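You operate a simulated robot arm through the tools that you are given. There is no shell and no other tool. Be economical: measure what you need, move in short steps, check, and stop when the job is done.

You are at the controls of a simulated robot arm. One attempt, no reset.

TASK
Move the spoilt red bow to the purple tray and set a silver stud in the cream bow.
Fine: one push on the red knob; end with the slide out, the new bow in it, the dial set.

It is judged by the outcome, as a careful person would: the job done as asked, and still so three seconds after it is handed in. It fails if anything else is knocked over, pushed out of place, dropped, spilled or broken.

THE ROBOT
A 7-joint arm with a two-finger parallel gripper, fixed in place. Base frame: the origin is at the foot of the arm, x ahead of it, y to its left, z up; the work surface is at about z = 840. Readings come in mm, rad, newtons and seconds.
With the tool pointing down near the work surface it reaches from about 240 to 680 mm from the base axis. Its first joint turns from -1.152 to 1.152 rad. Payload 2.4 kg.
Tool frame: the origin (TCP) lies between the finger pads and is the grasp point; the fingertips stand 30 mm ahead of it; z points along the fingers, y is the line along which they close. The gripper opens to 94 mm. The fingers are 28 mm wide and 10 mm thick; the gripper's body (50 by 96 mm) begins 55 mm behind the TCP.
Orientation is told as [roll, pitch, yaw] about the base's x, y, z axes, in that order, counted from this pose: with the fingers straight down and closing along the base's y, the tool's x points along the base's -x, its y along +y and its z along -z.

THE INTERFACE
- The arm moves only by the tool send_rows. Its argument "moves" is a list of rows, each a list of 2 entries, a list of its own where there are three numbers: the shift along the tool's x, y, z in units of 20 mm (1.0 is 20 mm), then the turn, a rotation vector about the tool's x, y, z in units of 4 degrees (1.0 is 4 degrees). In form: [[[dx, dy, dz], [wx, wy, wz]], ...]. A call has 1 to 20 rows; each row shifts and turns the commanded pose from where the row before left it, along the tool's axes as they then stand. "grip" is the gripper command, from -1 (shut) to 1 (fully open), values between in proportion, set as the call begins (left out, the last holds). A call with a number of a shift or a turn outside -1 to 1 is refused whole. Each row takes 0.2 s and may step no farther than 50 mm and 0.15 rad from the row before; otherwise, or with a gripper value out of range, the whole call is refused. Where a pose cannot be reached the arm comes as near as it can. A force on the tool above 40 N (or 10 N above the force at the start of the call, whichever is more), or a blocked arm, ends the call early, and 0.2 s more pass. The fingers move at their own pace (about 153 mm/s each) and stop on an object; they squeeze with about 32 N. The grip force told is the motor's: it shows also when the fingers shut on nothing. Time passes only in rows, and 0.2 s behind the last, so rows that do not move let the fingers close. The reply holds the time, the measured pose of the TCP, the force on the tool along the base axes, the opening and the grip force, in the units named above and with some noise, with the torque about the TCP (base axes, N m) and any sound that the robot's microphone picked up.
- Cameras (640 x 400 px; columns grow to the right, rows downward): "scene" is fixed at [38.8, 474.2, 1452.1]; the picture's right is [-0.76, -0.65, 0.00], its down [-0.32, 0.37, -0.87] and it looks along [0.57, -0.66, -0.49] (base axes); focal length 354 px, centre (320, 200). "wrist" rides on the gripper at [76, 14, -103] in the tool frame; the picture's right is [-0.18, 0.98, 0.00], its down [-0.75, -0.14, -0.64] and it looks along [-0.63, -0.12, 0.77] (tool axes); focal length 243 px, centre (320, 200). There is no depth. A picture from a camera that has moved, and an enlarged one, comes with that camera's place and axes in the base frame and with its lens.
- snapshot(camera): a new picture of that camera. No time passes.
- zoom(camera, box): a new picture of the part [left, top, right, bottom] of that camera's present view, enlarged. No time passes.
- sign_off(): hands the job in; it is judged then, once.

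Go step by step. Nothing tells you positions but the pictures and the camera data: compare them with the known pose of the tool, close in by small moves and look again before you grip or let go. The budget is 120 turns and 84 pictures, counting those below and the enlarged ones. Unless the task says otherwise, let go and move clear before handing in, and close with one line.

The tools are called after "Emit:" as a command line: name --argument value ..., lists and objects as JSON in quotes. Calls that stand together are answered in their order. send_rows: Moves the arm, as the interface text tells. Its arguments: {"type":"object","properties":{"moves":{"type":"array","items":{"type":"array"}},"grip":{"type":"number"}},"required":["moves"]} The other tools are called the same way: snapshot (camera) takes a picture; zoom (camera, box) takes an enlarged picture of a part of a camera's view; sign_off () hands the job in.

At the start:

```text
clock: 0.0
eef_pos: [340.4, -31.2, 1236.1]
ee_rot: [0.001, 0.0, 0.001]
force: [0.2, 0.8, 0.6]
ft_torque: [0.0, -0.03, -0.01]
grip_width: 94.0
finger_force: 0.0
```

scene: 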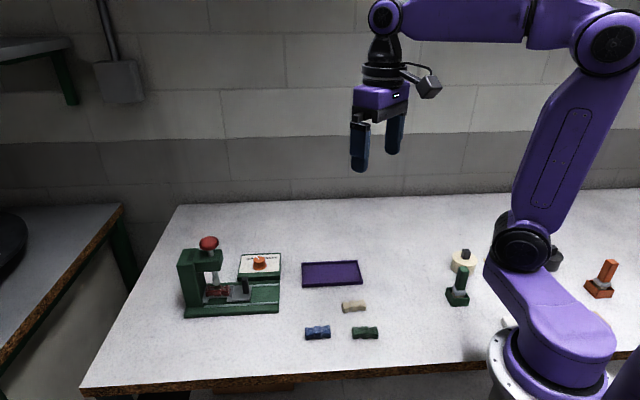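
wrist: 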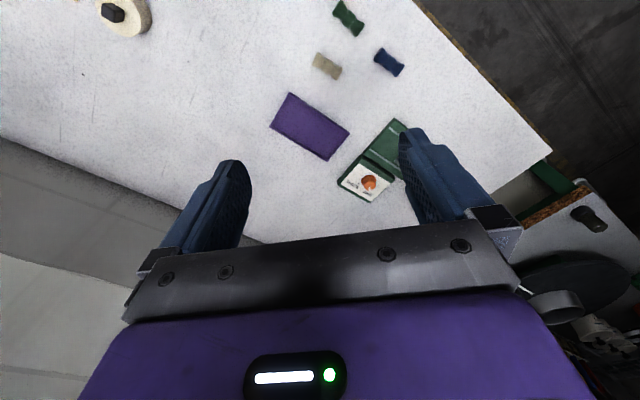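

I see a green press with a red knob, a dial box and a slide holding the red bow. There is also a purple tray, and three loose bows (cream, blue, green). I'll enlarge these to get the details.

Emit:
zoom --camera "scene" --box '[160, 220, 300, 330]'

Emit:
zoom --camera "scene" --box '[280, 240, 400, 350]'

Emit:
zoom --camera "wrist" --box '[260, 0, 440, 210]'

```text
3.64 times, centred on (230, 275) of scene
camera zoom: at [38.8, 474.2, 1452.1], right [-0.76, -0.65, 0.0], down [-0.32, 0.37, -0.87], along [0.57, -0.66, -0.49], focal length 1286 px, centre (647, -73)
```

zoom: 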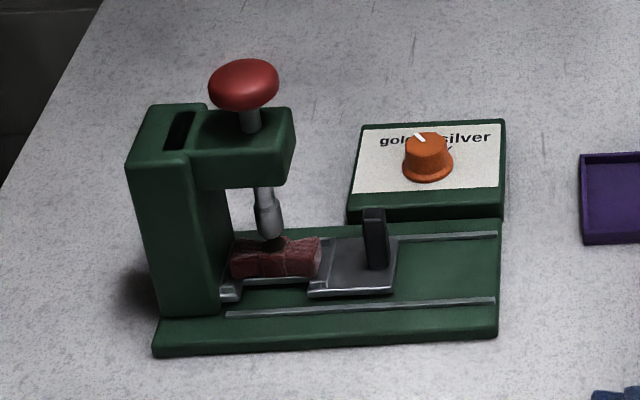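

```text
3.64 times, centred on (340, 295) of scene
camera zoom: at [38.8, 474.2, 1452.1], right [-0.76, -0.65, 0.0], down [-0.32, 0.37, -0.87], along [0.57, -0.66, -0.49], focal length 1286 px, centre (247, -146)
```

zoom: 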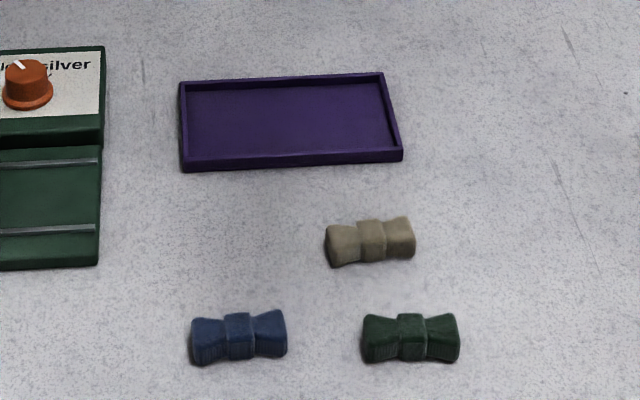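

```text
1.90 times, centred on (350, 105) of wrist
camera zoom: at [263.1, -16.6, 1338.0], right [0.18, 0.98, 0.0], down [0.75, -0.14, 0.64], along [0.63, -0.12, -0.77], focal length 462 px, centre (263, 381)
```

zoom: 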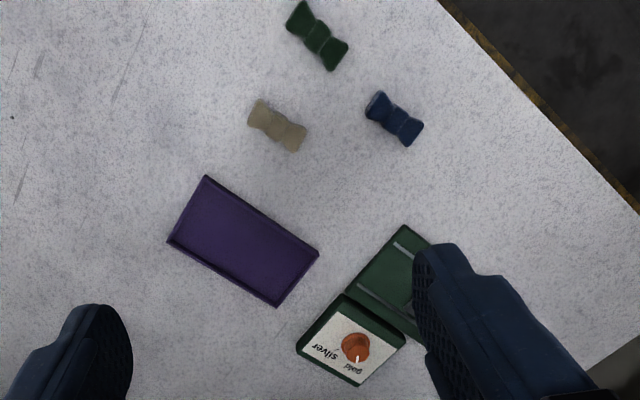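

The slide runs at about 45° in the base frame, with the press at about (620,164) and the dial at about (610,45). I'll move above the machine and turn the tool in line with the slide for a closer look.

Emit:
send_rows --moves '[[[-1, 0.65, 0.83], [0, 0, 0]], [[-1, 0.65, 0.83], [0, 0, 0]], [[-1, 0.65, 0.83], [0, 0, 0]], [[-1, 0.65, 0.83], [0, 0, 0]], [[-1, 0.65, 0.83], [0, 0, 0]], [[-1, 0.65, 0.83], [0, 0, 0]], [[-1, 0.65, 0.83], [0, 0, 0]], [[0, 0, 0], [0, 0, -1]], [[0, 0, 0], [0, 0, -1]], [[0, 0, 0], [0, 0, -1]], [[0, 0, 0], [0, 0, -1]], [[0, 0, 0], [0, 0, -1]], [[0, 0, 0], [0, 0, -1]], [[0, 0, 0], [0, 0, -1]], [[0, 0, 0], [0, 0, -1]], [[0, 0, 0], [0, 0, -1]], [[0, 0, 0], [0, 0, -1]], [[0, 0, 0], [0, 0, -1]]]' --grip 1

Emit:
snapshot --camera "wrist"

```text
clock: 3.8
eef_pos: [481.2, 60.7, 1120.1]
ee_rot: [0.001, 0.0, 0.768]
force: [-0.2, -1.0, 0.6]
ft_torque: [-0.02, 0.02, -0.02]
grip_width: 93.9
finger_force: 0.1
```

```text
78 pictures are left
camera wrist: at [414.7, 17.4, 1221.8], right [-0.55, 0.83, 0.0], down [0.64, 0.42, 0.64], along [0.54, 0.35, -0.77], focal length 243 px, centre (320, 200)
```

wrist: 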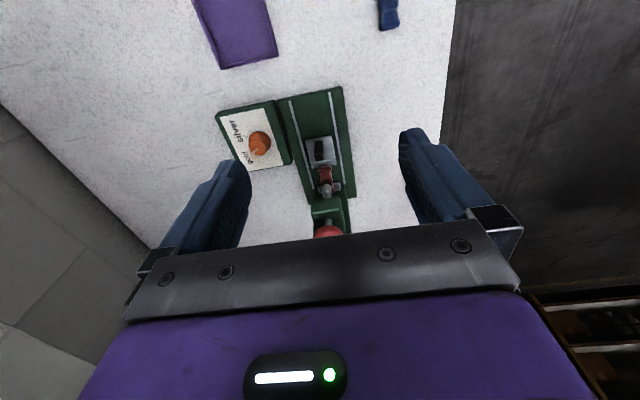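

The machine is in view and matches my estimates. I'll enlarge it for the handle and dial details.

Emit:
zoom --camera "wrist" --box '[210, 80, 370, 240]'

Emit:
zoom --camera "scene" --box '[195, 240, 285, 320]'

```text
2.50 times, centred on (290, 160) of wrist
camera zoom: at [414.7, 17.4, 1221.8], right [-0.55, 0.83, 0.0], down [0.64, 0.42, 0.64], along [0.54, 0.35, -0.77], focal length 606 px, centre (395, 300)
```

zoom: 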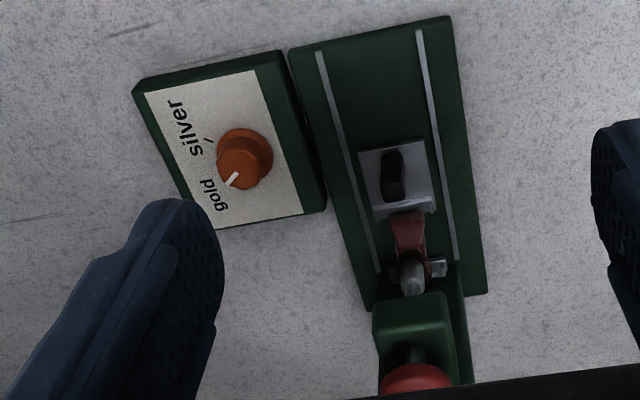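

```text
5.00 times, centred on (240, 280) of scene
camera zoom: at [38.8, 474.2, 1452.1], right [-0.76, -0.65, 0.0], down [-0.32, 0.37, -0.87], along [0.57, -0.66, -0.49], focal length 1768 px, centre (720, -200)
```

zoom: 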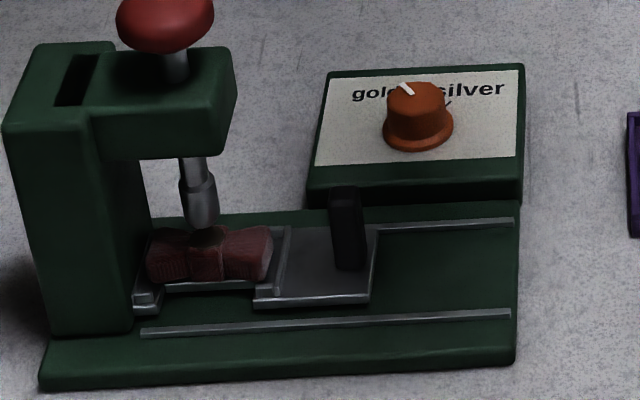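

The handle post is at about (571,119) with its top near z=900, and it is roughly 14 mm thick. I'll move above it with the fingers part open.

Emit:
send_rows --moves '[[[-0.7, -0.15, 1], [0, 0, 0]], [[-0.7, -0.15, 1], [0, 0, 0]], [[-0.7, -0.15, 1], [0, 0, 0]], [[-0.7, -0.15, 1], [0, 0, 0]], [[-0.7, -0.15, 1], [0, 0, 0]], [[-0.7, -0.15, 1], [0, 0, 0]], [[-0.7, -0.15, 1], [0, 0, 0]], [[0, 0, 0.5], [0, 0, 0]]]' --grip -0.15

Emit:
snapshot --camera "wrist"

Emit:
zoom --camera "scene" --box '[160, 180, 320, 320]'

```text
clock: 5.6
eef_pos: [567.7, 113.8, 969.7]
ee_rot: [0.0, -0.003, 0.767]
force: [-0.2, -0.1, -0.3]
ft_torque: [-0.02, 0.01, 0.01]
grip_width: 40.0
finger_force: 0.2
```

```text
75 pictures are left
camera wrist: at [500.4, 70.6, 1072.0], right [-0.55, 0.84, 0.0], down [0.64, 0.42, 0.64], along [0.54, 0.35, -0.77], focal length 243 px, centre (320, 200)
```

wrist: 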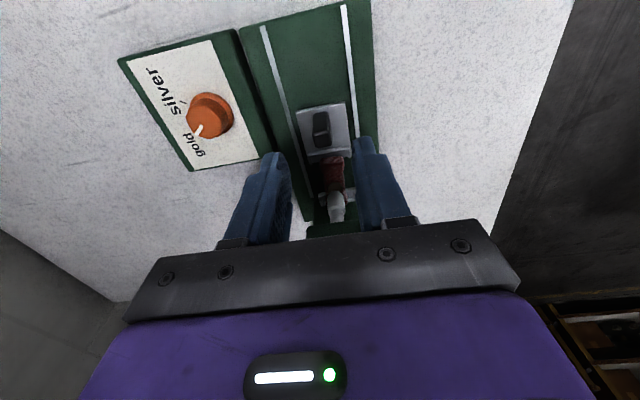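

```text
2.86 times, centred on (240, 250) of scene
camera zoom: at [38.8, 474.2, 1452.1], right [-0.76, -0.65, 0.0], down [-0.32, 0.37, -0.87], along [0.57, -0.66, -0.49], focal length 1010 px, centre (549, 57)
```

zoom: 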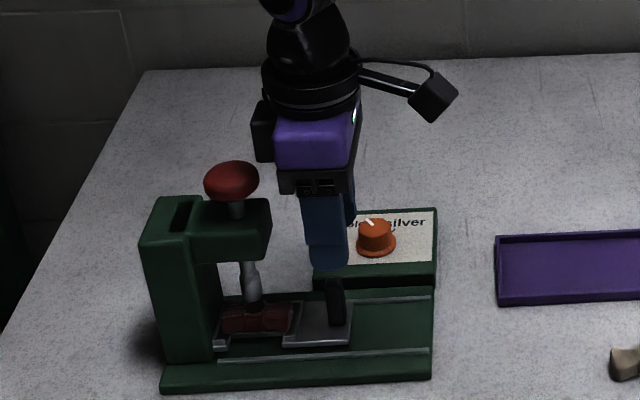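

The fingers straddle the handle. I'll lower to TCP z≈902 and close.

Emit:
send_rows --moves '[[[-0.05, 0.04, 0.85], [0, 0, 0]], [[0, 0, 0.85], [0, 0, 0]], [[0, 0, 0.85], [0, 0, 0]], [[0, 0, 0.85], [0, 0, 0]]]'

Emit:
send_rows --moves '[[[0, 0, 0], [0, 0, 0]], [[0, 0, 0], [0, 0, 0]]]' --grip -1

Emit:
snapshot --camera "wrist"

```text
clock: 6.6
eef_pos: [566.1, 113.5, 902.0]
ee_rot: [-0.001, 0.0, 0.768]
force: [-0.3, -0.2, 0.2]
ft_torque: [-0.03, -0.02, 0.02]
grip_width: 40.0
finger_force: 0.0
```

```text
clock: 7.2
eef_pos: [565.6, 114.2, 900.6]
ee_rot: [-0.002, 0.0, 0.767]
force: [3.3, -0.4, -3.8]
ft_torque: [0.2, -0.19, 0.0]
grip_width: 18.0
finger_force: 45.2
```

```text
73 pictures are left
camera wrist: at [500.1, 71.3, 1002.9], right [-0.55, 0.84, 0.0], down [0.64, 0.42, 0.64], along [0.54, 0.35, -0.77], focal length 243 px, centre (320, 200)
```

wrist: 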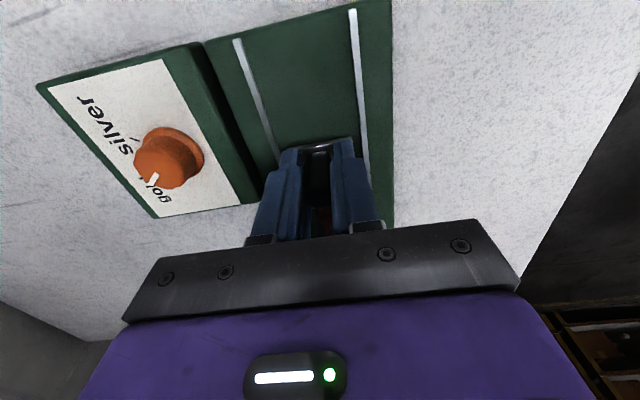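

The handle is held at 18 mm wide. I'll pull the slide out along +tool x.

Emit:
send_rows --moves '[[[0.5, 0, 0], [0, 0, 0]], [[0.5, 0, 0], [0, 0, 0]], [[0.5, 0, 0], [0, 0, 0]], [[0.5, 0, 0], [0, 0, 0]]]'

```text
clock: 8.2
eef_pos: [536.3, 85.7, 901.1]
ee_rot: [0.001, 0.0, 0.765]
force: [8.2, -8.1, -15.9]
ft_torque: [-0.04, 0.08, -0.07]
grip_width: 18.1
finger_force: 44.7
```

It is moving about 40 mm, with some side load. I'll continue with a slight correction.

Emit:
send_rows --moves '[[[0.3, -0.05, 0.05], [0, 0, 0]], [[0.3, -0.02, 0], [0, 0, 0]], [[0.3, 0, 0], [0, 0, 0]]]'

Emit:
zoom --camera "scene" --box '[160, 180, 320, 320]'

```text
clock: 9.0
eef_pos: [525.3, 73.0, 901.0]
ee_rot: [0.0, 0.001, 0.77]
force: [4.6, -3.9, -1.0]
ft_torque: [-0.43, 0.45, -0.08]
grip_width: 17.8
finger_force: 45.2
```

```text
2.86 times, centred on (240, 250) of scene
camera zoom: at [38.9, 474.1, 1452.2], right [-0.76, -0.65, 0.0], down [-0.32, 0.37, -0.87], along [0.57, -0.66, -0.49], focal length 1010 px, centre (549, 57)
```

zoom: 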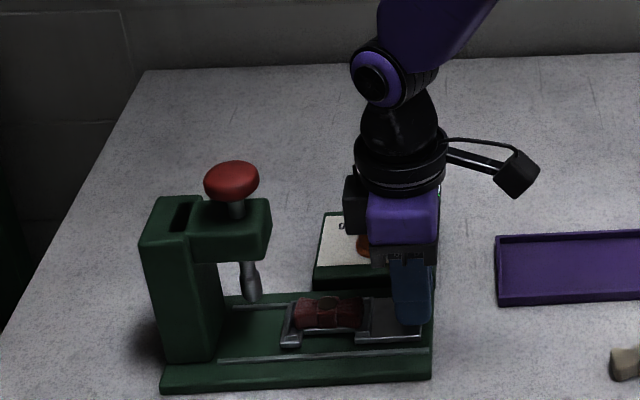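

The slide is nearly at the base end. I'll nudge further and watch for a stop.

Emit:
send_rows --moves '[[[0.25, -0.02, 0], [0, 0, 0]], [[0.25, -0.02, 0], [0, 0, 0]]]'

```text
clock: 9.6
eef_pos: [518.5, 67.1, 901.0]
ee_rot: [-0.002, -0.001, 0.77]
force: [1.8, 0.7, 8.0]
ft_torque: [-0.06, 0.06, -0.02]
grip_width: 18.1
finger_force: 45.0
```

Emit:
send_rows --moves '[[[0.25, -0.02, 0], [0, 0, 0]], [[0.25, 0, 0], [0, 0, 0]]]'

Emit:
zoom --camera "scene" --box '[160, 180, 320, 320]'

```text
clock: 10.2
eef_pos: [511.5, 59.0, 900.3]
ee_rot: [0.0, -0.002, 0.767]
force: [-2.8, 2.5, 5.8]
ft_torque: [0.77, -0.8, 0.09]
grip_width: 18.0
finger_force: 45.1
```

```text
2.86 times, centred on (240, 250) of scene
camera zoom: at [38.6, 474.3, 1452.1], right [-0.76, -0.65, 0.0], down [-0.32, 0.37, -0.87], along [0.57, -0.66, -0.49], focal length 1010 px, centre (549, 57)
```

zoom: 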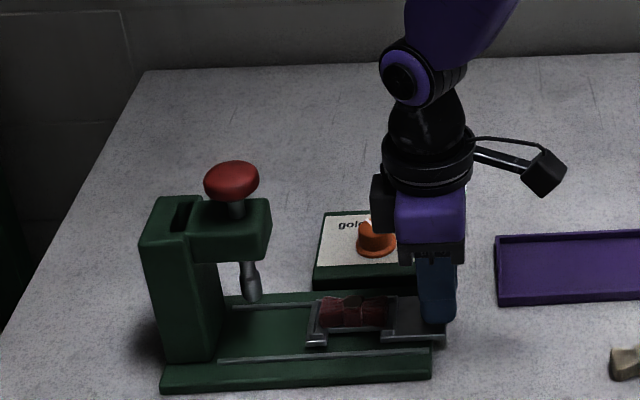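

It has travelled about 77 mm and no clear stop yet. I'll take small further steps, watching the force.

Emit:
send_rows --moves '[[[0.2, 0.02, 0], [0, 0, 0]], [[0.1, 0, 0], [0, 0, 0]]]'

```text
clock: 10.8
eef_pos: [505.4, 54.3, 901.6]
ee_rot: [-0.001, -0.001, 0.768]
force: [-1.7, 3.9, 5.7]
ft_torque: [0.62, -0.65, 0.03]
grip_width: 18.1
finger_force: 45.6
```

Emit:
send_rows --moves '[[[0.2, 0, 0], [0, 0, 0]], [[0.2, 0, 0], [0, 0, 0]]]'

Emit:
zoom --camera "scene" --box '[160, 180, 320, 320]'

```text
clock: 11.4
eef_pos: [505.6, 52.3, 901.2]
ee_rot: [-0.008, -0.014, 0.773]
force: [7.7, 3.7, -12.4]
ft_torque: [-0.11, 0.11, -0.02]
grip_width: 18.1
finger_force: 45.2
stopped in row 2: the force on the tool passed its limit at 41 N (the readings are from after the stop); the commanded pose is now the measured one
```

```text
2.86 times, centred on (240, 250) of scene
camera zoom: at [39.2, 474.3, 1452.1], right [-0.76, -0.65, 0.0], down [-0.32, 0.37, -0.87], along [0.57, -0.66, -0.49], focal length 1010 px, centre (549, 57)
```

zoom: 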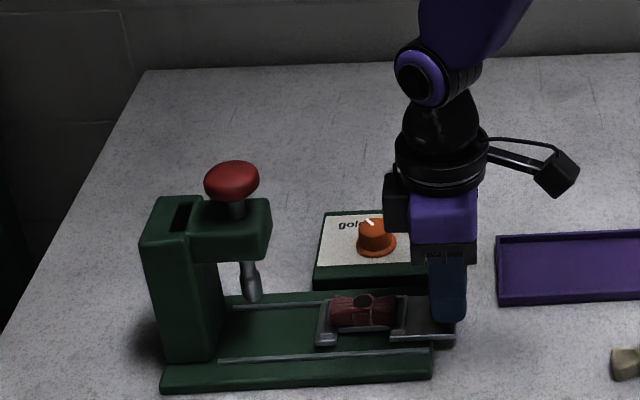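

The slide is at its stop, with the handle at about (505,53). I'll release, rise and look at the red bow.

Emit:
send_rows --moves '[[[0, 0, 0], [0, 0, 0]], [[0, 0, 0], [0, 0, 0]], [[0, 0, -1], [0, 0, 0]], [[0, 0, -1], [0, 0, 0]], [[0, 0, -1], [0, 0, 0]], [[0, 0, -1], [0, 0, 0]], [[0, 0, -1], [0, 0, 0]]]' --grip -0.15

Emit:
snapshot --camera "wrist"

Emit:
zoom --camera "scene" --box '[220, 240, 310, 320]'

```text
clock: 13.1
eef_pos: [502.2, 52.4, 1001.2]
ee_rot: [-0.007, -0.012, 0.774]
force: [0.5, -0.2, -0.2]
ft_torque: [0.0, 0.01, 0.0]
grip_width: 39.9
finger_force: 0.1
```

```text
69 pictures are left
camera wrist: at [436.1, 9.3, 1102.7], right [-0.55, 0.83, 0.0], down [0.63, 0.42, 0.65], along [0.54, 0.36, -0.76], focal length 243 px, centre (320, 200)
```

wrist: 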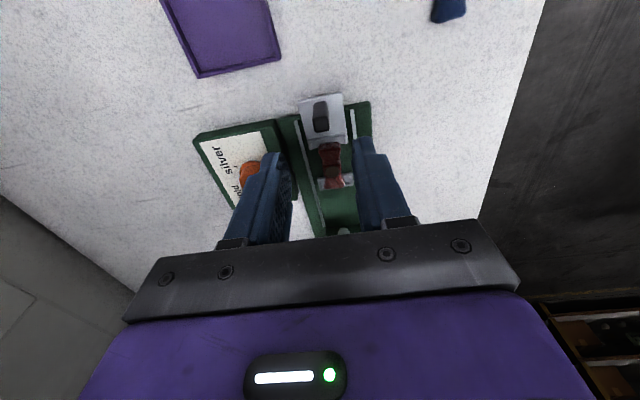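

```text
5.00 times, centred on (265, 280) of scene
camera zoom: at [38.8, 474.2, 1452.1], right [-0.76, -0.65, 0.0], down [-0.32, 0.37, -0.87], along [0.57, -0.66, -0.49], focal length 1768 px, centre (595, -200)
```

zoom: 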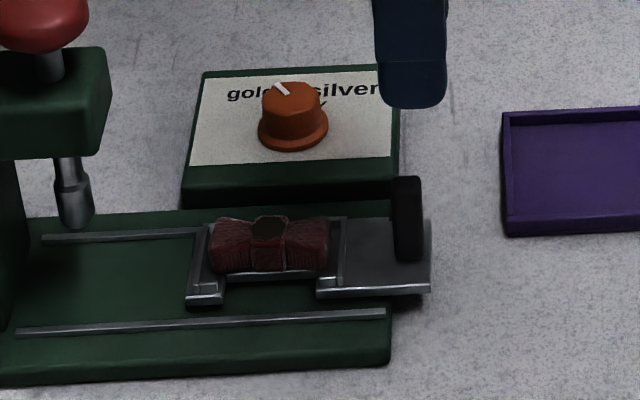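

The bow lies in a nest with side notches, near (556,103). I'll move over it, level the tool and look closer.

Emit:
send_rows --moves '[[[-0.85, 0, 0.4], [-0.19, 0.05, 0]], [[-0.85, 0, 0.4], [0, 0, 0]], [[-0.85, 0, 0.4], [0, 0, 0]], [[-0.85, 0, 0.4], [0, 0, 0]], [[0, 0, 0.4], [0, 0, 0]]]'

Emit:
zoom --camera "wrist" --box '[180, 40, 440, 240]'

Emit:
zoom --camera "scene" --box '[200, 220, 310, 320]'

```text
clock: 14.2
eef_pos: [551.1, 100.6, 960.2]
ee_rot: [0.006, -0.008, 0.77]
force: [0.1, -0.5, -0.4]
ft_torque: [-0.01, 0.02, -0.01]
grip_width: 39.9
finger_force: 0.1
```

```text
2.00 times, centred on (310, 140) of wrist
camera zoom: at [487.0, 56.3, 1063.2], right [-0.55, 0.83, 0.01], down [0.64, 0.42, 0.65], along [0.54, 0.36, -0.76], focal length 485 px, centre (340, 320)
```

zoom: 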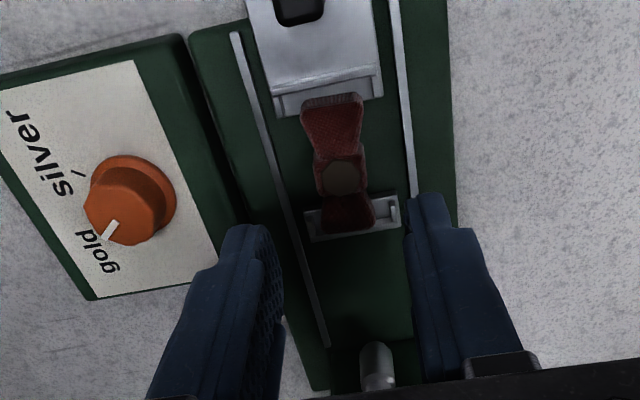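

```text
4.00 times, centred on (255, 270) of scene
camera zoom: at [38.8, 474.2, 1452.1], right [-0.76, -0.65, 0.0], down [-0.32, 0.37, -0.87], along [0.57, -0.66, -0.49], focal length 1414 px, centre (580, -80)
```

zoom: 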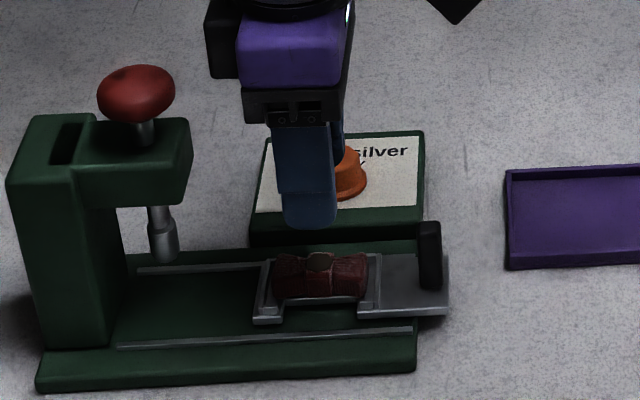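

The bow centre is about (555,102), with side access clear. I'll lower over it and check before gripping.

Emit:
send_rows --moves '[[[-0.2, -0.07, 0.8], [0, 0, 0]], [[0, 0, 0.8], [0, 0, 0]], [[0, 0, 0.8], [0, 0, 0]], [[0, 0, 0.6], [0, 0, 0]]]'

Emit:
zoom --camera "wrist" --box '[240, 100, 400, 240]'

Emit:
zoom --camera "scene" --box '[220, 240, 310, 320]'

```text
clock: 15.2
eef_pos: [556.3, 101.1, 900.7]
ee_rot: [0.005, -0.009, 0.774]
force: [-0.9, -0.4, 0.3]
ft_torque: [0.01, 0.0, -0.01]
grip_width: 40.0
finger_force: 0.0
```

```text
2.86 times, centred on (320, 170) of wrist
camera zoom: at [489.8, 58.3, 1003.1], right [-0.55, 0.83, 0.01], down [0.64, 0.42, 0.65], along [0.54, 0.36, -0.76], focal length 693 px, centre (320, 286)
```

zoom: 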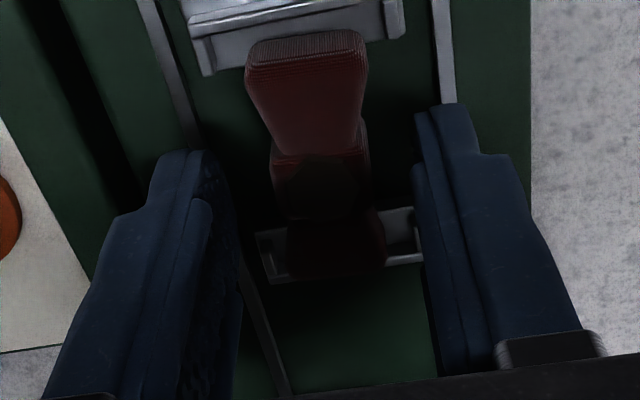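

```text
5.00 times, centred on (265, 280) of scene
camera zoom: at [38.8, 474.2, 1452.1], right [-0.76, -0.65, 0.0], down [-0.32, 0.37, -0.87], along [0.57, -0.66, -0.49], focal length 1768 px, centre (595, -200)
```

zoom: 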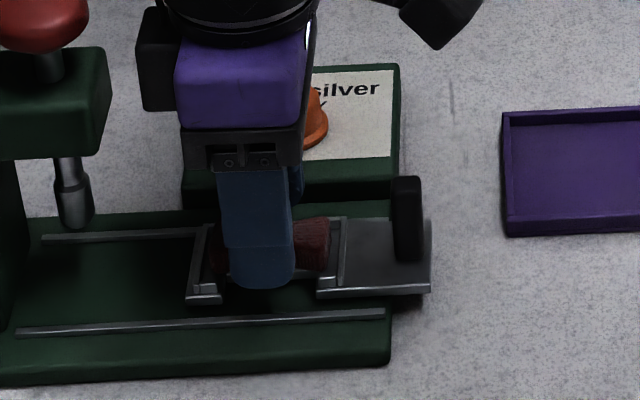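

The finger is aligned with the notch. I'll lower another 8 mm and close.

Emit:
send_rows --moves '[[[0.05, 0, 0.2], [0, 0, 0]], [[0, 0, 0.2], [0, 0, 0]]]'

Emit:
zoom --camera "scene" --box '[220, 240, 310, 320]'

```text
clock: 15.8
eef_pos: [554.3, 100.4, 894.6]
ee_rot: [0.008, -0.009, 0.773]
force: [-0.7, 0.4, -0.5]
ft_torque: [0.03, -0.01, 0.0]
grip_width: 40.0
finger_force: 0.1
```

```text
5.00 times, centred on (265, 280) of scene
camera zoom: at [38.8, 474.2, 1452.1], right [-0.76, -0.65, 0.0], down [-0.32, 0.37, -0.87], along [0.57, -0.66, -0.49], focal length 1768 px, centre (595, -200)
```

zoom: 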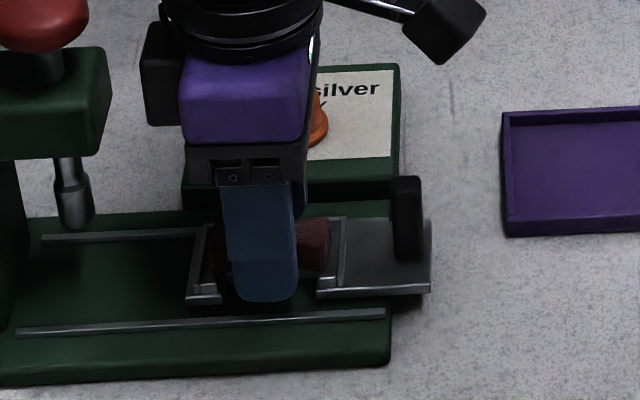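

Everything is still clear, so I'll close on the bow.

Emit:
send_rows --moves '[[[0, 0, 0], [0, 0, 0]], [[0, 0, 0], [0, 0, 0]]]' --grip -1

Emit:
send_rows --moves '[[[0, 0, -0.5], [0, 0, 0]], [[0, 0, -0.5], [0, 0, 0]], [[0, 0, -1], [0, 0, 0]], [[0, 0, -1], [0, 0, 0]]]'

Emit:
zoom --camera "scene" --box '[200, 220, 310, 320]'

Emit:
zoom --camera "wrist" --box '[180, 0, 460, 240]'

```text
clock: 16.4
eef_pos: [555.3, 101.6, 894.1]
ee_rot: [0.007, -0.008, 0.773]
force: [0.4, -0.2, 1.0]
ft_torque: [0.02, -0.03, 0.03]
grip_width: 25.4
finger_force: 32.3
```

```text
clock: 17.4
eef_pos: [556.0, 101.2, 954.3]
ee_rot: [0.007, -0.009, 0.773]
force: [0.5, -0.3, -0.1]
ft_torque: [0.04, -0.02, -0.03]
grip_width: 25.5
finger_force: 32.2
```

```text
4.00 times, centred on (255, 270) of scene
camera zoom: at [38.8, 474.2, 1452.1], right [-0.76, -0.65, 0.0], down [-0.32, 0.37, -0.87], along [0.57, -0.66, -0.49], focal length 1414 px, centre (580, -80)
```

zoom: 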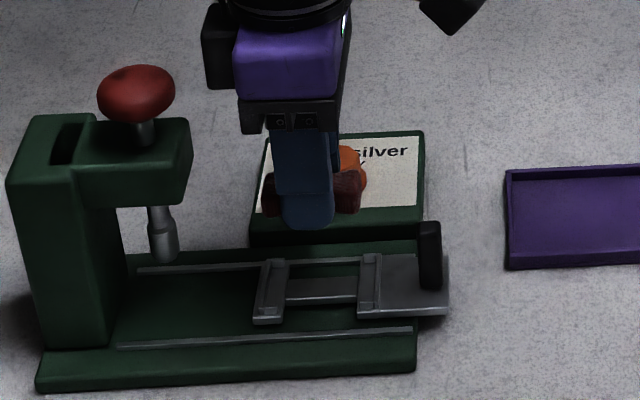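

```text
1.67 times, centred on (320, 120) of wrist
camera zoom: at [489.6, 57.5, 1055.8], right [-0.55, 0.83, 0.01], down [0.64, 0.42, 0.65], along [0.54, 0.36, -0.76], focal length 404 px, centre (320, 333)
```

zoom: 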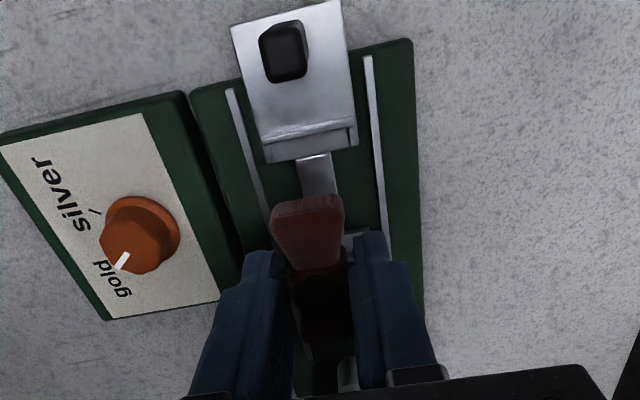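

The red bow is held clear of the nest. The tray is at about (468,-75), so I'll rise and carry the bow there.

Emit:
send_rows --moves '[[[0, 0, -1], [0, 0, 0]], [[0, 0, -0.9], [0, 0, 0]], [[0.93, -0.325, 0], [0, 0, 0]], [[0.93, -0.325, 0], [0, 0, 0]], [[0.93, -0.325, 0], [0, 0, 0]], [[0.93, -0.325, 0], [0, 0, 0]], [[0.93, -0.325, 0], [0, 0, 0]], [[0.93, -0.325, 0], [0, 0, 0]], [[0.93, -0.325, 0], [0, 0, 0]], [[0.93, -0.325, 0], [0, 0, 0]], [[0.93, -0.325, 0], [0, 0, 0]], [[0.93, -0.325, 0], [0, 0, 0]], [[0, 0, 1], [0, 0, 0]], [[0, 0, 1], [0, 0, 0]], [[0, 0, 1], [0, 0, 0]]]'

Emit:
zoom --camera "scene" --box '[270, 210, 390, 320]'

Emit:
snapshot --camera "wrist"

```text
clock: 20.6
eef_pos: [467.3, -74.6, 930.0]
ee_rot: [0.006, -0.008, 0.774]
force: [0.1, 0.0, -0.2]
ft_torque: [-0.01, 0.01, 0.0]
grip_width: 25.4
finger_force: 32.0
```

```text
3.64 times, centred on (330, 265) of scene
camera zoom: at [38.8, 474.2, 1452.1], right [-0.76, -0.65, 0.0], down [-0.32, 0.37, -0.87], along [0.57, -0.66, -0.49], focal length 1286 px, centre (284, -36)
```

zoom: 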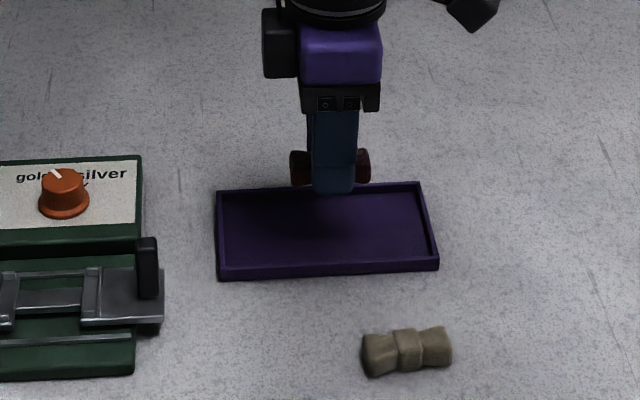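

```text
59 pictures are left
camera wrist: at [401.1, -118.4, 1031.3], right [-0.55, 0.83, 0.01], down [0.64, 0.42, 0.65], along [0.54, 0.36, -0.76], focal length 243 px, centre (320, 200)
```

wrist: 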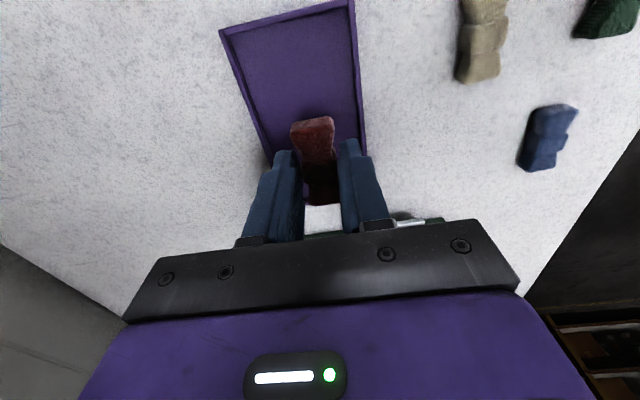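

I'm over the tray, so I'll lower gently until contact.

Emit:
send_rows --moves '[[[0, 0, 0.8], [0, 0, 0]], [[0, 0, 0.8], [0, 0, 0]], [[0, 0, 0.8], [0, 0, 0]], [[0, 0, 0.2], [0, 0, 0]]]'

Emit:
zoom --camera "scene" --box '[290, 230, 380, 310]'

```text
clock: 21.6
eef_pos: [467.8, -74.9, 876.2]
ee_rot: [0.005, -0.009, 0.773]
force: [0.2, -1.1, -0.1]
ft_torque: [0.01, -0.03, -0.01]
grip_width: 25.6
finger_force: 31.7
```

```text
5.00 times, centred on (335, 270) of scene
camera zoom: at [38.8, 474.2, 1452.1], right [-0.76, -0.65, 0.0], down [-0.32, 0.37, -0.87], along [0.57, -0.66, -0.49], focal length 1768 px, centre (245, -150)
```

zoom: 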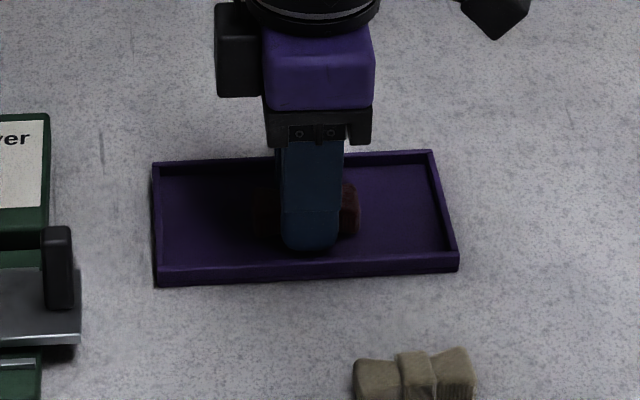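

Emit:
send_rows --moves '[[[0, 0, 0.08], [0, 0, 0]], [[0, 0, 0.08], [0, 0, 0]]]'

```text
clock: 22.2
eef_pos: [468.7, -75.5, 876.0]
ee_rot: [0.006, -0.01, 0.774]
force: [-4.0, 0.7, 17.0]
ft_torque: [-0.07, 0.07, -0.03]
grip_width: 25.5
finger_force: 31.9
```

There is contact with the tray floor at TCP 876. I'll open gently and lift away.

Emit:
send_rows --moves '[[[0, 0, -0.05], [0, 0, 0]], [[0, 0, 0], [0, 0, 0]], [[0, 0, -0.5], [0, 0, 0]], [[0, 0, -1], [0, 0, 0]], [[0, 0, -1], [0, 0, 0]], [[0, 0, -1], [0, 0, 0]]]' --grip -0.15

Emit:
zoom --camera "scene" --box '[280, 240, 390, 340]'

```text
clock: 23.6
eef_pos: [466.1, -74.5, 946.1]
ee_rot: [0.007, -0.008, 0.772]
force: [-0.6, 0.0, -0.1]
ft_torque: [0.01, 0.03, -0.04]
grip_width: 40.2
finger_force: 0.1
```

```text
4.00 times, centred on (335, 290) of scene
camera zoom: at [38.8, 474.2, 1452.1], right [-0.76, -0.65, 0.0], down [-0.32, 0.37, -0.87], along [0.57, -0.66, -0.49], focal length 1414 px, centre (260, -160)
```

zoom: 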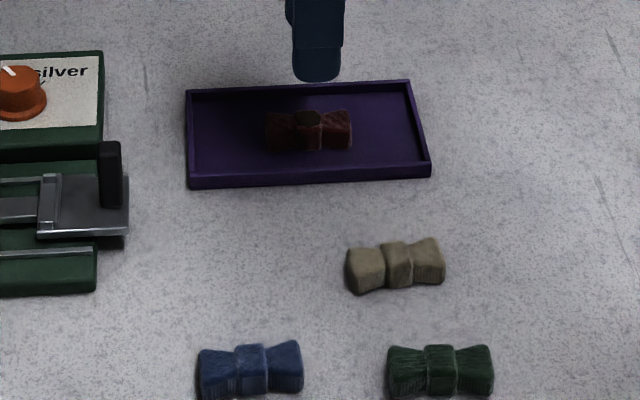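

The red bow is in the tray. The cream bow is at about (358,-18), turned roughly 4° from the tool, so I'll move over it.

Emit:
send_rows --moves '[[[0.317, 0.965, 0], [0.1, 0.115, 0]], [[0.317, 0.965, 0], [0, 0, 0]], [[0.317, 0.965, 0], [0, 0, 0]], [[0.317, 0.965, 0], [0, 0, 0]], [[0.317, 0.965, 0], [0, 0, 0]], [[0.317, 0.965, 0], [0, 0, 0]], [[0, 0, 0], [0, 0, -1]]]'

Emit:
snapshot --camera "wrist"

```text
clock: 25.2
eef_pos: [358.4, -18.7, 945.3]
ee_rot: [0.001, 0.0, 0.842]
force: [0.0, 0.8, -0.2]
ft_torque: [0.02, -0.02, -0.01]
grip_width: 39.9
finger_force: 0.0
```

```text
56 pictures are left
camera wrist: at [296.5, -65.3, 1047.7], right [-0.61, 0.79, 0.0], down [0.61, 0.47, 0.64], along [0.51, 0.39, -0.77], focal length 243 px, centre (320, 200)
```

wrist: 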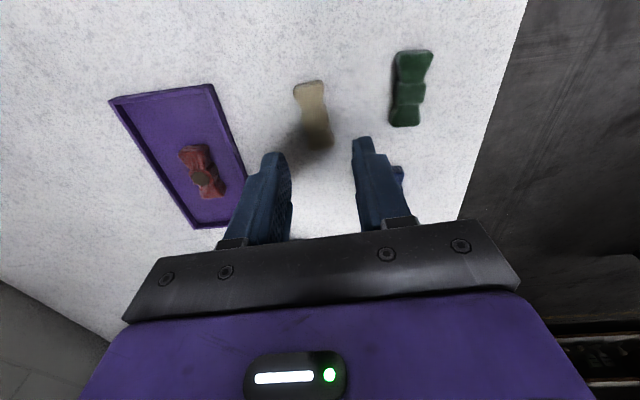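

The bow reads at about (358,-21). I'll lower partly and recheck the alignment.

Emit:
send_rows --moves '[[[0.1, -0.08, 0.8], [0, 0, 0]], [[0, 0, 0.8], [0, 0, 0]], [[0, 0, 0.4], [0, 0, 0]]]'

Emit:
zoom --camera "wrist" --box '[220, 60, 420, 240]'

Emit:
zoom --camera "scene" --box '[310, 260, 400, 340]'

```text
clock: 26.1
eef_pos: [359.4, -21.7, 904.4]
ee_rot: [-0.002, -0.001, 0.843]
force: [-0.7, -1.6, 0.7]
ft_torque: [-0.03, -0.01, 0.0]
grip_width: 39.7
finger_force: 0.1
```

```text
2.22 times, centred on (320, 150) of wrist
camera zoom: at [296.7, -68.2, 1007.4], right [-0.61, 0.79, 0.0], down [0.61, 0.47, 0.64], along [0.51, 0.39, -0.77], focal length 539 px, centre (320, 311)
```

zoom: 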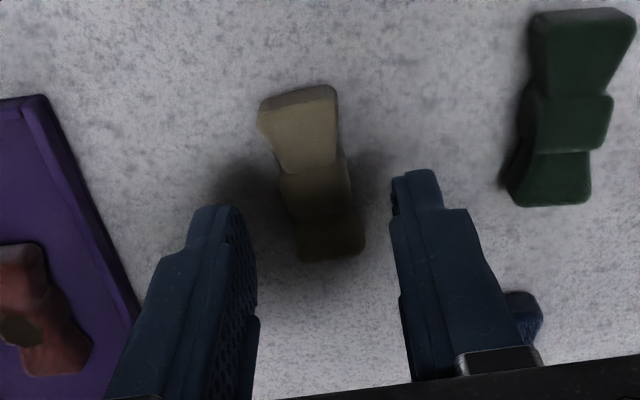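

```text
5.00 times, centred on (355, 300) of scene
camera zoom: at [38.8, 474.2, 1452.1], right [-0.76, -0.65, 0.0], down [-0.32, 0.37, -0.87], along [0.57, -0.66, -0.49], focal length 1768 px, centre (145, -300)
```

zoom: 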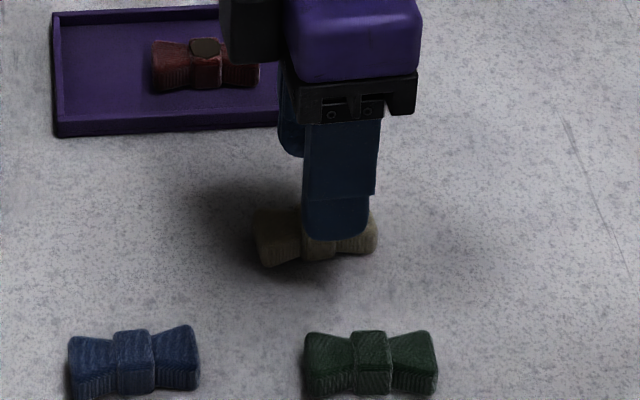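

The alignment is good. I'll lower to TCP ≈874 and grip.

Emit:
send_rows --moves '[[[0, 0, 0.7], [0, 0, 0]], [[0, 0, 0.6], [0, 0, 0]], [[0, 0, 0.2], [0, 0, 0]]]'

Emit:
send_rows --moves '[[[0, 0, 0], [0, 0, 0]], [[0, 0, 0], [0, 0, 0]]]' --grip -1

Emit:
zoom --camera "scene" --box '[310, 260, 400, 340]'

```text
clock: 26.9
eef_pos: [358.9, -21.0, 874.8]
ee_rot: [-0.001, 0.0, 0.839]
force: [-0.4, 0.2, -0.7]
ft_torque: [0.02, 0.0, -0.01]
grip_width: 39.7
finger_force: 0.1
```

```text
clock: 27.4
eef_pos: [359.6, -21.2, 875.8]
ee_rot: [0.0, 0.0, 0.842]
force: [-0.5, -0.4, 0.0]
ft_torque: [0.02, 0.05, 0.01]
grip_width: 25.6
finger_force: 31.7
```

```text
5.00 times, centred on (355, 300) of scene
camera zoom: at [38.8, 474.2, 1452.1], right [-0.76, -0.65, 0.0], down [-0.32, 0.37, -0.87], along [0.57, -0.66, -0.49], focal length 1768 px, centre (145, -300)
```

zoom: 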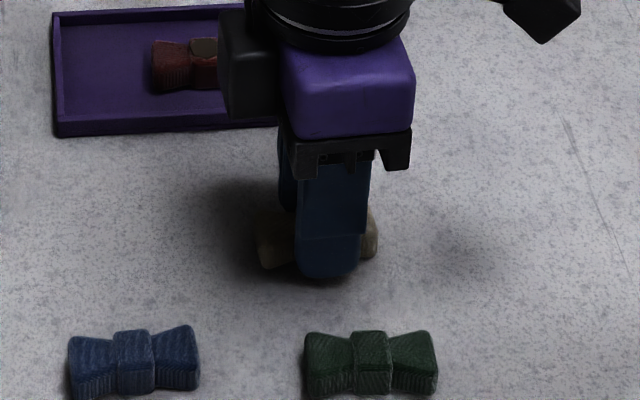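

The cream bow is gripped. I'll lift, align the yaw with the slide and carry it above the nest.

Emit:
send_rows --moves '[[[0, 0, -1], [0, 0, 0]], [[0, 0, -1], [0, 0, 0]], [[0, 0, -1], [0, 0, 1]], [[0, 0, -1], [0, 0, 0]], [[0, 0, -1], [0, 0, 0]], [[-1, -0.222, -0.5], [0, 0, 0]], [[-1, -0.222, 0], [0, 0, 0]], [[-1, -0.222, 0], [0, 0, 0]], [[-1, -0.222, 0], [0, 0, 0]], [[-1, -0.222, 0], [0, 0, 0]], [[-1, -0.222, 0], [0, 0, 0]], [[-1, -0.222, 0], [0, 0, 0]], [[-1, -0.222, 0], [0, 0, 0]], [[-1, -0.222, 0], [0, 0, 0]], [[-1, -0.222, 0], [0, 0, 0]], [[-0.95, -0.222, 0], [0, 0, 0]], [[0, 0, 1], [0, 0, 0]], [[0, 0, 0.5], [0, 0, 0]]]'

Emit:
zoom --camera "scene" --box '[200, 220, 310, 320]'

Emit:
zoom --camera "wrist" --box '[180, 0, 460, 240]'

```text
clock: 31.2
eef_pos: [550.8, 97.2, 956.0]
ee_rot: [0.0, -0.002, 0.774]
force: [-0.3, 0.2, -0.3]
ft_torque: [0.01, 0.01, -0.03]
grip_width: 25.5
finger_force: 31.9
```

```text
4.00 times, centred on (255, 270) of scene
camera zoom: at [38.8, 474.2, 1452.1], right [-0.76, -0.65, 0.0], down [-0.32, 0.37, -0.87], along [0.57, -0.66, -0.49], focal length 1414 px, centre (580, -80)
```

zoom: 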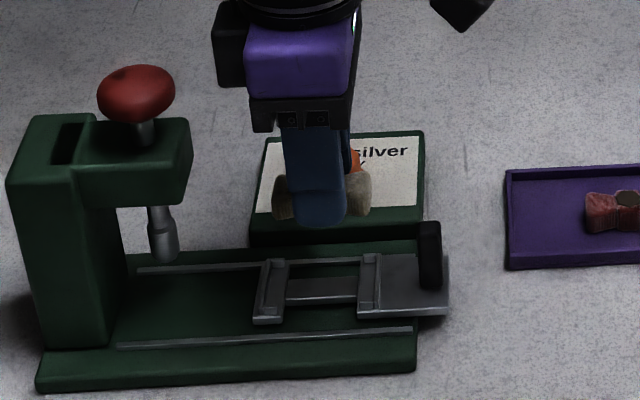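

```text
1.67 times, centred on (320, 120) of wrist
camera zoom: at [484.5, 54.5, 1058.3], right [-0.55, 0.83, 0.0], down [0.64, 0.42, 0.64], along [0.54, 0.36, -0.77], focal length 404 px, centre (320, 333)
```

zoom: 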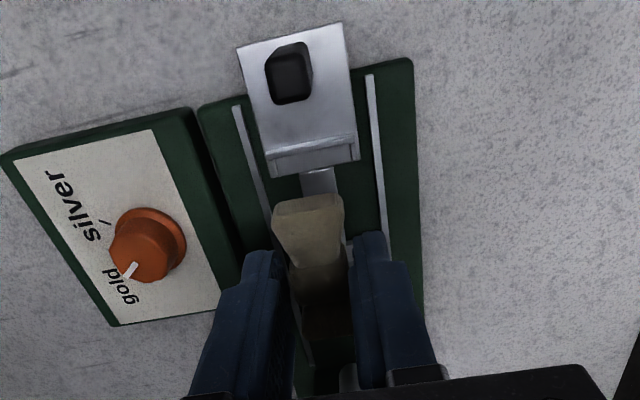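

The cream bow sits in the grip just as the red did. I'll shift 6 mm inward and lower towards the nest.

Emit:
send_rows --moves '[[[-0.31, 0, 0.5], [0, 0, 0]], [[0, 0, 0.8], [0, 0, 0]], [[0, 0, 0.8], [0, 0, 0]], [[0, 0, 0.4], [0, 0, 0]]]'

Emit:
zoom --camera "scene" --box '[220, 240, 310, 320]'

Emit:
zoom --camera "wrist" --box '[240, 60, 400, 240]'

```text
clock: 32.2
eef_pos: [554.4, 101.1, 906.3]
ee_rot: [0.0, 0.002, 0.772]
force: [-0.4, 0.0, -0.3]
ft_torque: [0.0, -0.02, 0.01]
grip_width: 25.6
finger_force: 32.2
```

```text
5.00 times, centred on (265, 280) of scene
camera zoom: at [38.8, 474.2, 1452.1], right [-0.76, -0.65, 0.0], down [-0.32, 0.37, -0.87], along [0.57, -0.66, -0.49], focal length 1768 px, centre (595, -200)
```

zoom: 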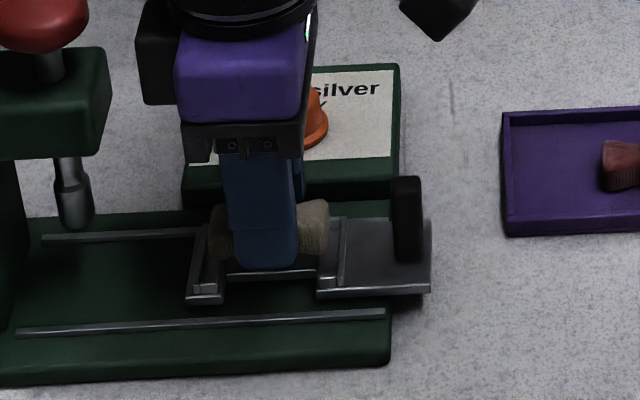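

```text
2.22 times, centred on (320, 150) of wrist
camera zoom: at [488.7, 58.7, 1008.3], right [-0.55, 0.83, 0.0], down [0.64, 0.42, 0.64], along [0.54, 0.36, -0.77], focal length 539 px, centre (320, 311)
```

zoom: 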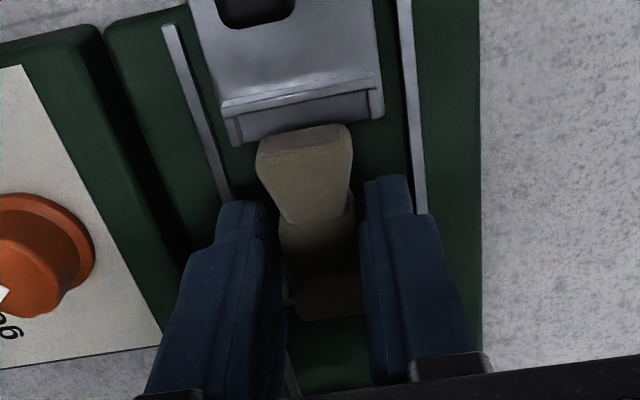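

It's lined up with where the red bow sat. I'll lower the last 12 mm slowly.

Emit:
send_rows --moves '[[[0, 0, 0.2], [0, 0, 0]], [[0, 0, 0.2], [0, 0, 0]], [[0, 0, 0.15], [0, 0, 0]]]'

Emit:
zoom --camera "scene" --box '[220, 240, 310, 320]'

```text
clock: 33.0
eef_pos: [555.3, 102.5, 896.5]
ee_rot: [-0.004, -0.004, 0.773]
force: [-2.9, 2.4, 20.5]
ft_torque: [0.18, 0.09, 0.02]
grip_width: 25.4
finger_force: 32.4
```

```text
5.00 times, centred on (265, 280) of scene
camera zoom: at [38.3, 474.2, 1452.2], right [-0.76, -0.65, 0.0], down [-0.32, 0.37, -0.87], along [0.57, -0.66, -0.49], focal length 1768 px, centre (595, -200)
```

zoom: 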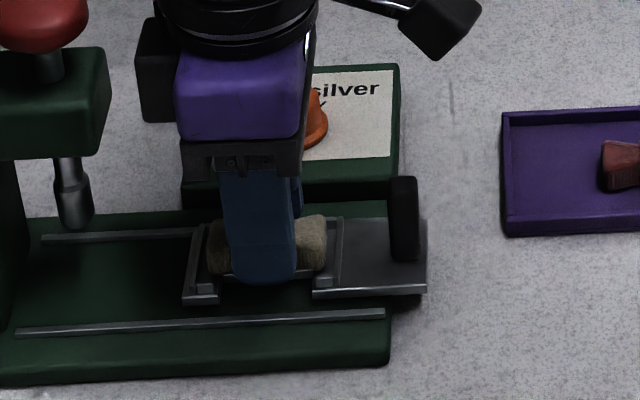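

There is contact, and the bow now sits at the same height as the red one did. I'll release, rise and inspect.

Emit:
send_rows --moves '[[[0, 0, -0.08], [0, 0, 0]], [[0, 0, 0], [0, 0, 0]], [[0, 0, -0.5], [0, 0, 0]], [[0, 0, -1], [0, 0, 0]], [[0, 0, -1], [0, 0, 0]], [[0, 0, -1], [0, 0, 0]]]' --grip -0.15

Emit:
zoom --camera "scene" --box '[220, 240, 310, 320]'

Emit:
zoom --camera "wrist" --box '[180, 40, 440, 240]'

```text
clock: 34.5
eef_pos: [554.3, 101.4, 966.6]
ee_rot: [0.0, -0.001, 0.772]
force: [-0.3, 0.4, 0.3]
ft_torque: [0.04, 0.05, 0.0]
grip_width: 39.8
finger_force: 0.1
```

```text
5.00 times, centred on (265, 280) of scene
camera zoom: at [38.8, 474.2, 1452.1], right [-0.76, -0.65, 0.0], down [-0.32, 0.37, -0.87], along [0.57, -0.66, -0.49], focal length 1768 px, centre (595, -200)
```

zoom: 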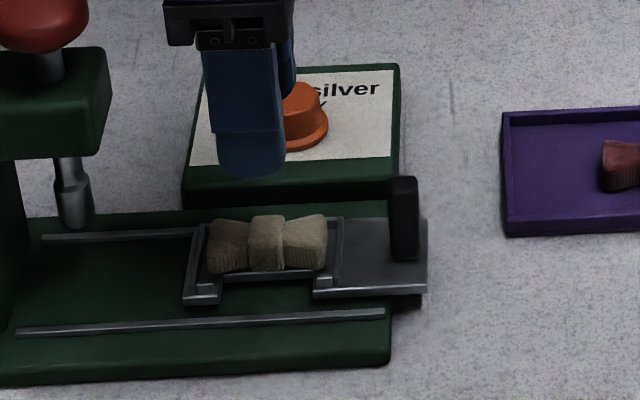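

```text
2.00 times, centred on (310, 140) of wrist
camera zoom: at [488.8, 58.7, 1068.8], right [-0.55, 0.83, 0.0], down [0.64, 0.42, 0.64], along [0.53, 0.36, -0.77], focal length 485 px, centre (340, 320)
```

zoom: 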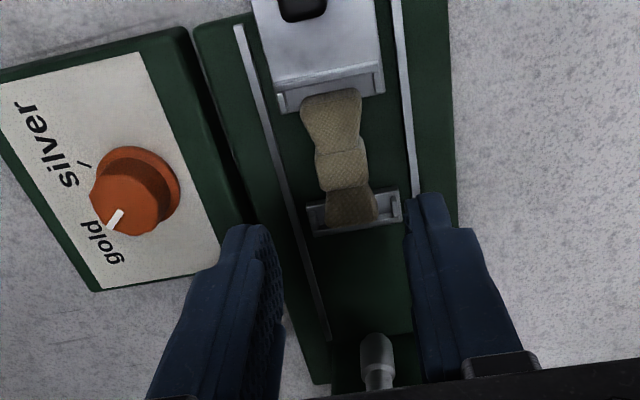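

The cream bow is seated in the nest. Next is the dial at about (614,40), which needs roughly 70° clockwise from gold to silver, so I'll move above it.

Emit:
send_rows --moves '[[[0, -0.86, 0], [0, 0, 0]], [[0, -0.86, 0], [0, 0, 0]], [[0, -0.86, 0], [0, 0, 0]], [[0, -0.86, 0], [0, 0, 0]], [[0, -0.86, 0], [0, 0, 0]], [[0, 0, 0.8], [0, 0, 0]]]' --grip 0.1

Emit:
zoom --camera "wrist" --box '[190, 60, 450, 240]'

Emit:
zoom --camera "scene" --box '[220, 220, 310, 300]'

```text
clock: 35.9
eef_pos: [613.2, 40.1, 950.1]
ee_rot: [0.0, -0.001, 0.771]
force: [-0.3, 0.8, 0.5]
ft_torque: [-0.02, 0.0, -0.01]
grip_width: 51.7
finger_force: 0.2
```

```text
2.22 times, centred on (320, 150) of wrist
camera zoom: at [548.6, -2.9, 1052.3], right [-0.55, 0.83, 0.0], down [0.64, 0.42, 0.64], along [0.54, 0.36, -0.77], focal length 539 px, centre (320, 311)
```

zoom: 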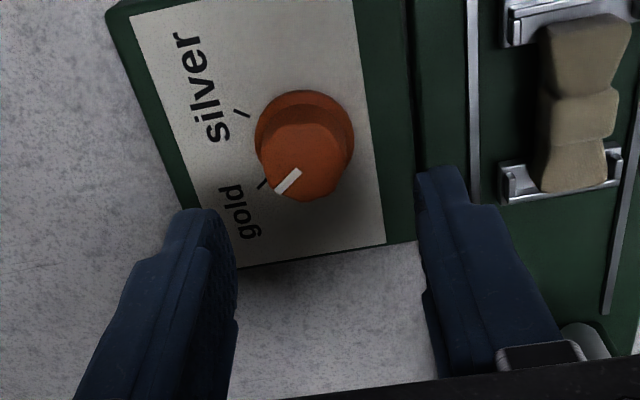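

```text
5.00 times, centred on (265, 260) of scene
camera zoom: at [38.8, 474.2, 1452.1], right [-0.76, -0.65, 0.0], down [-0.32, 0.37, -0.87], along [0.57, -0.66, -0.49], focal length 1768 px, centre (595, -100)
```

zoom: 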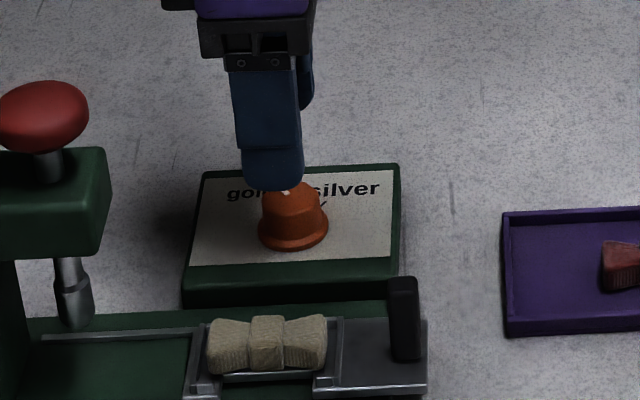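

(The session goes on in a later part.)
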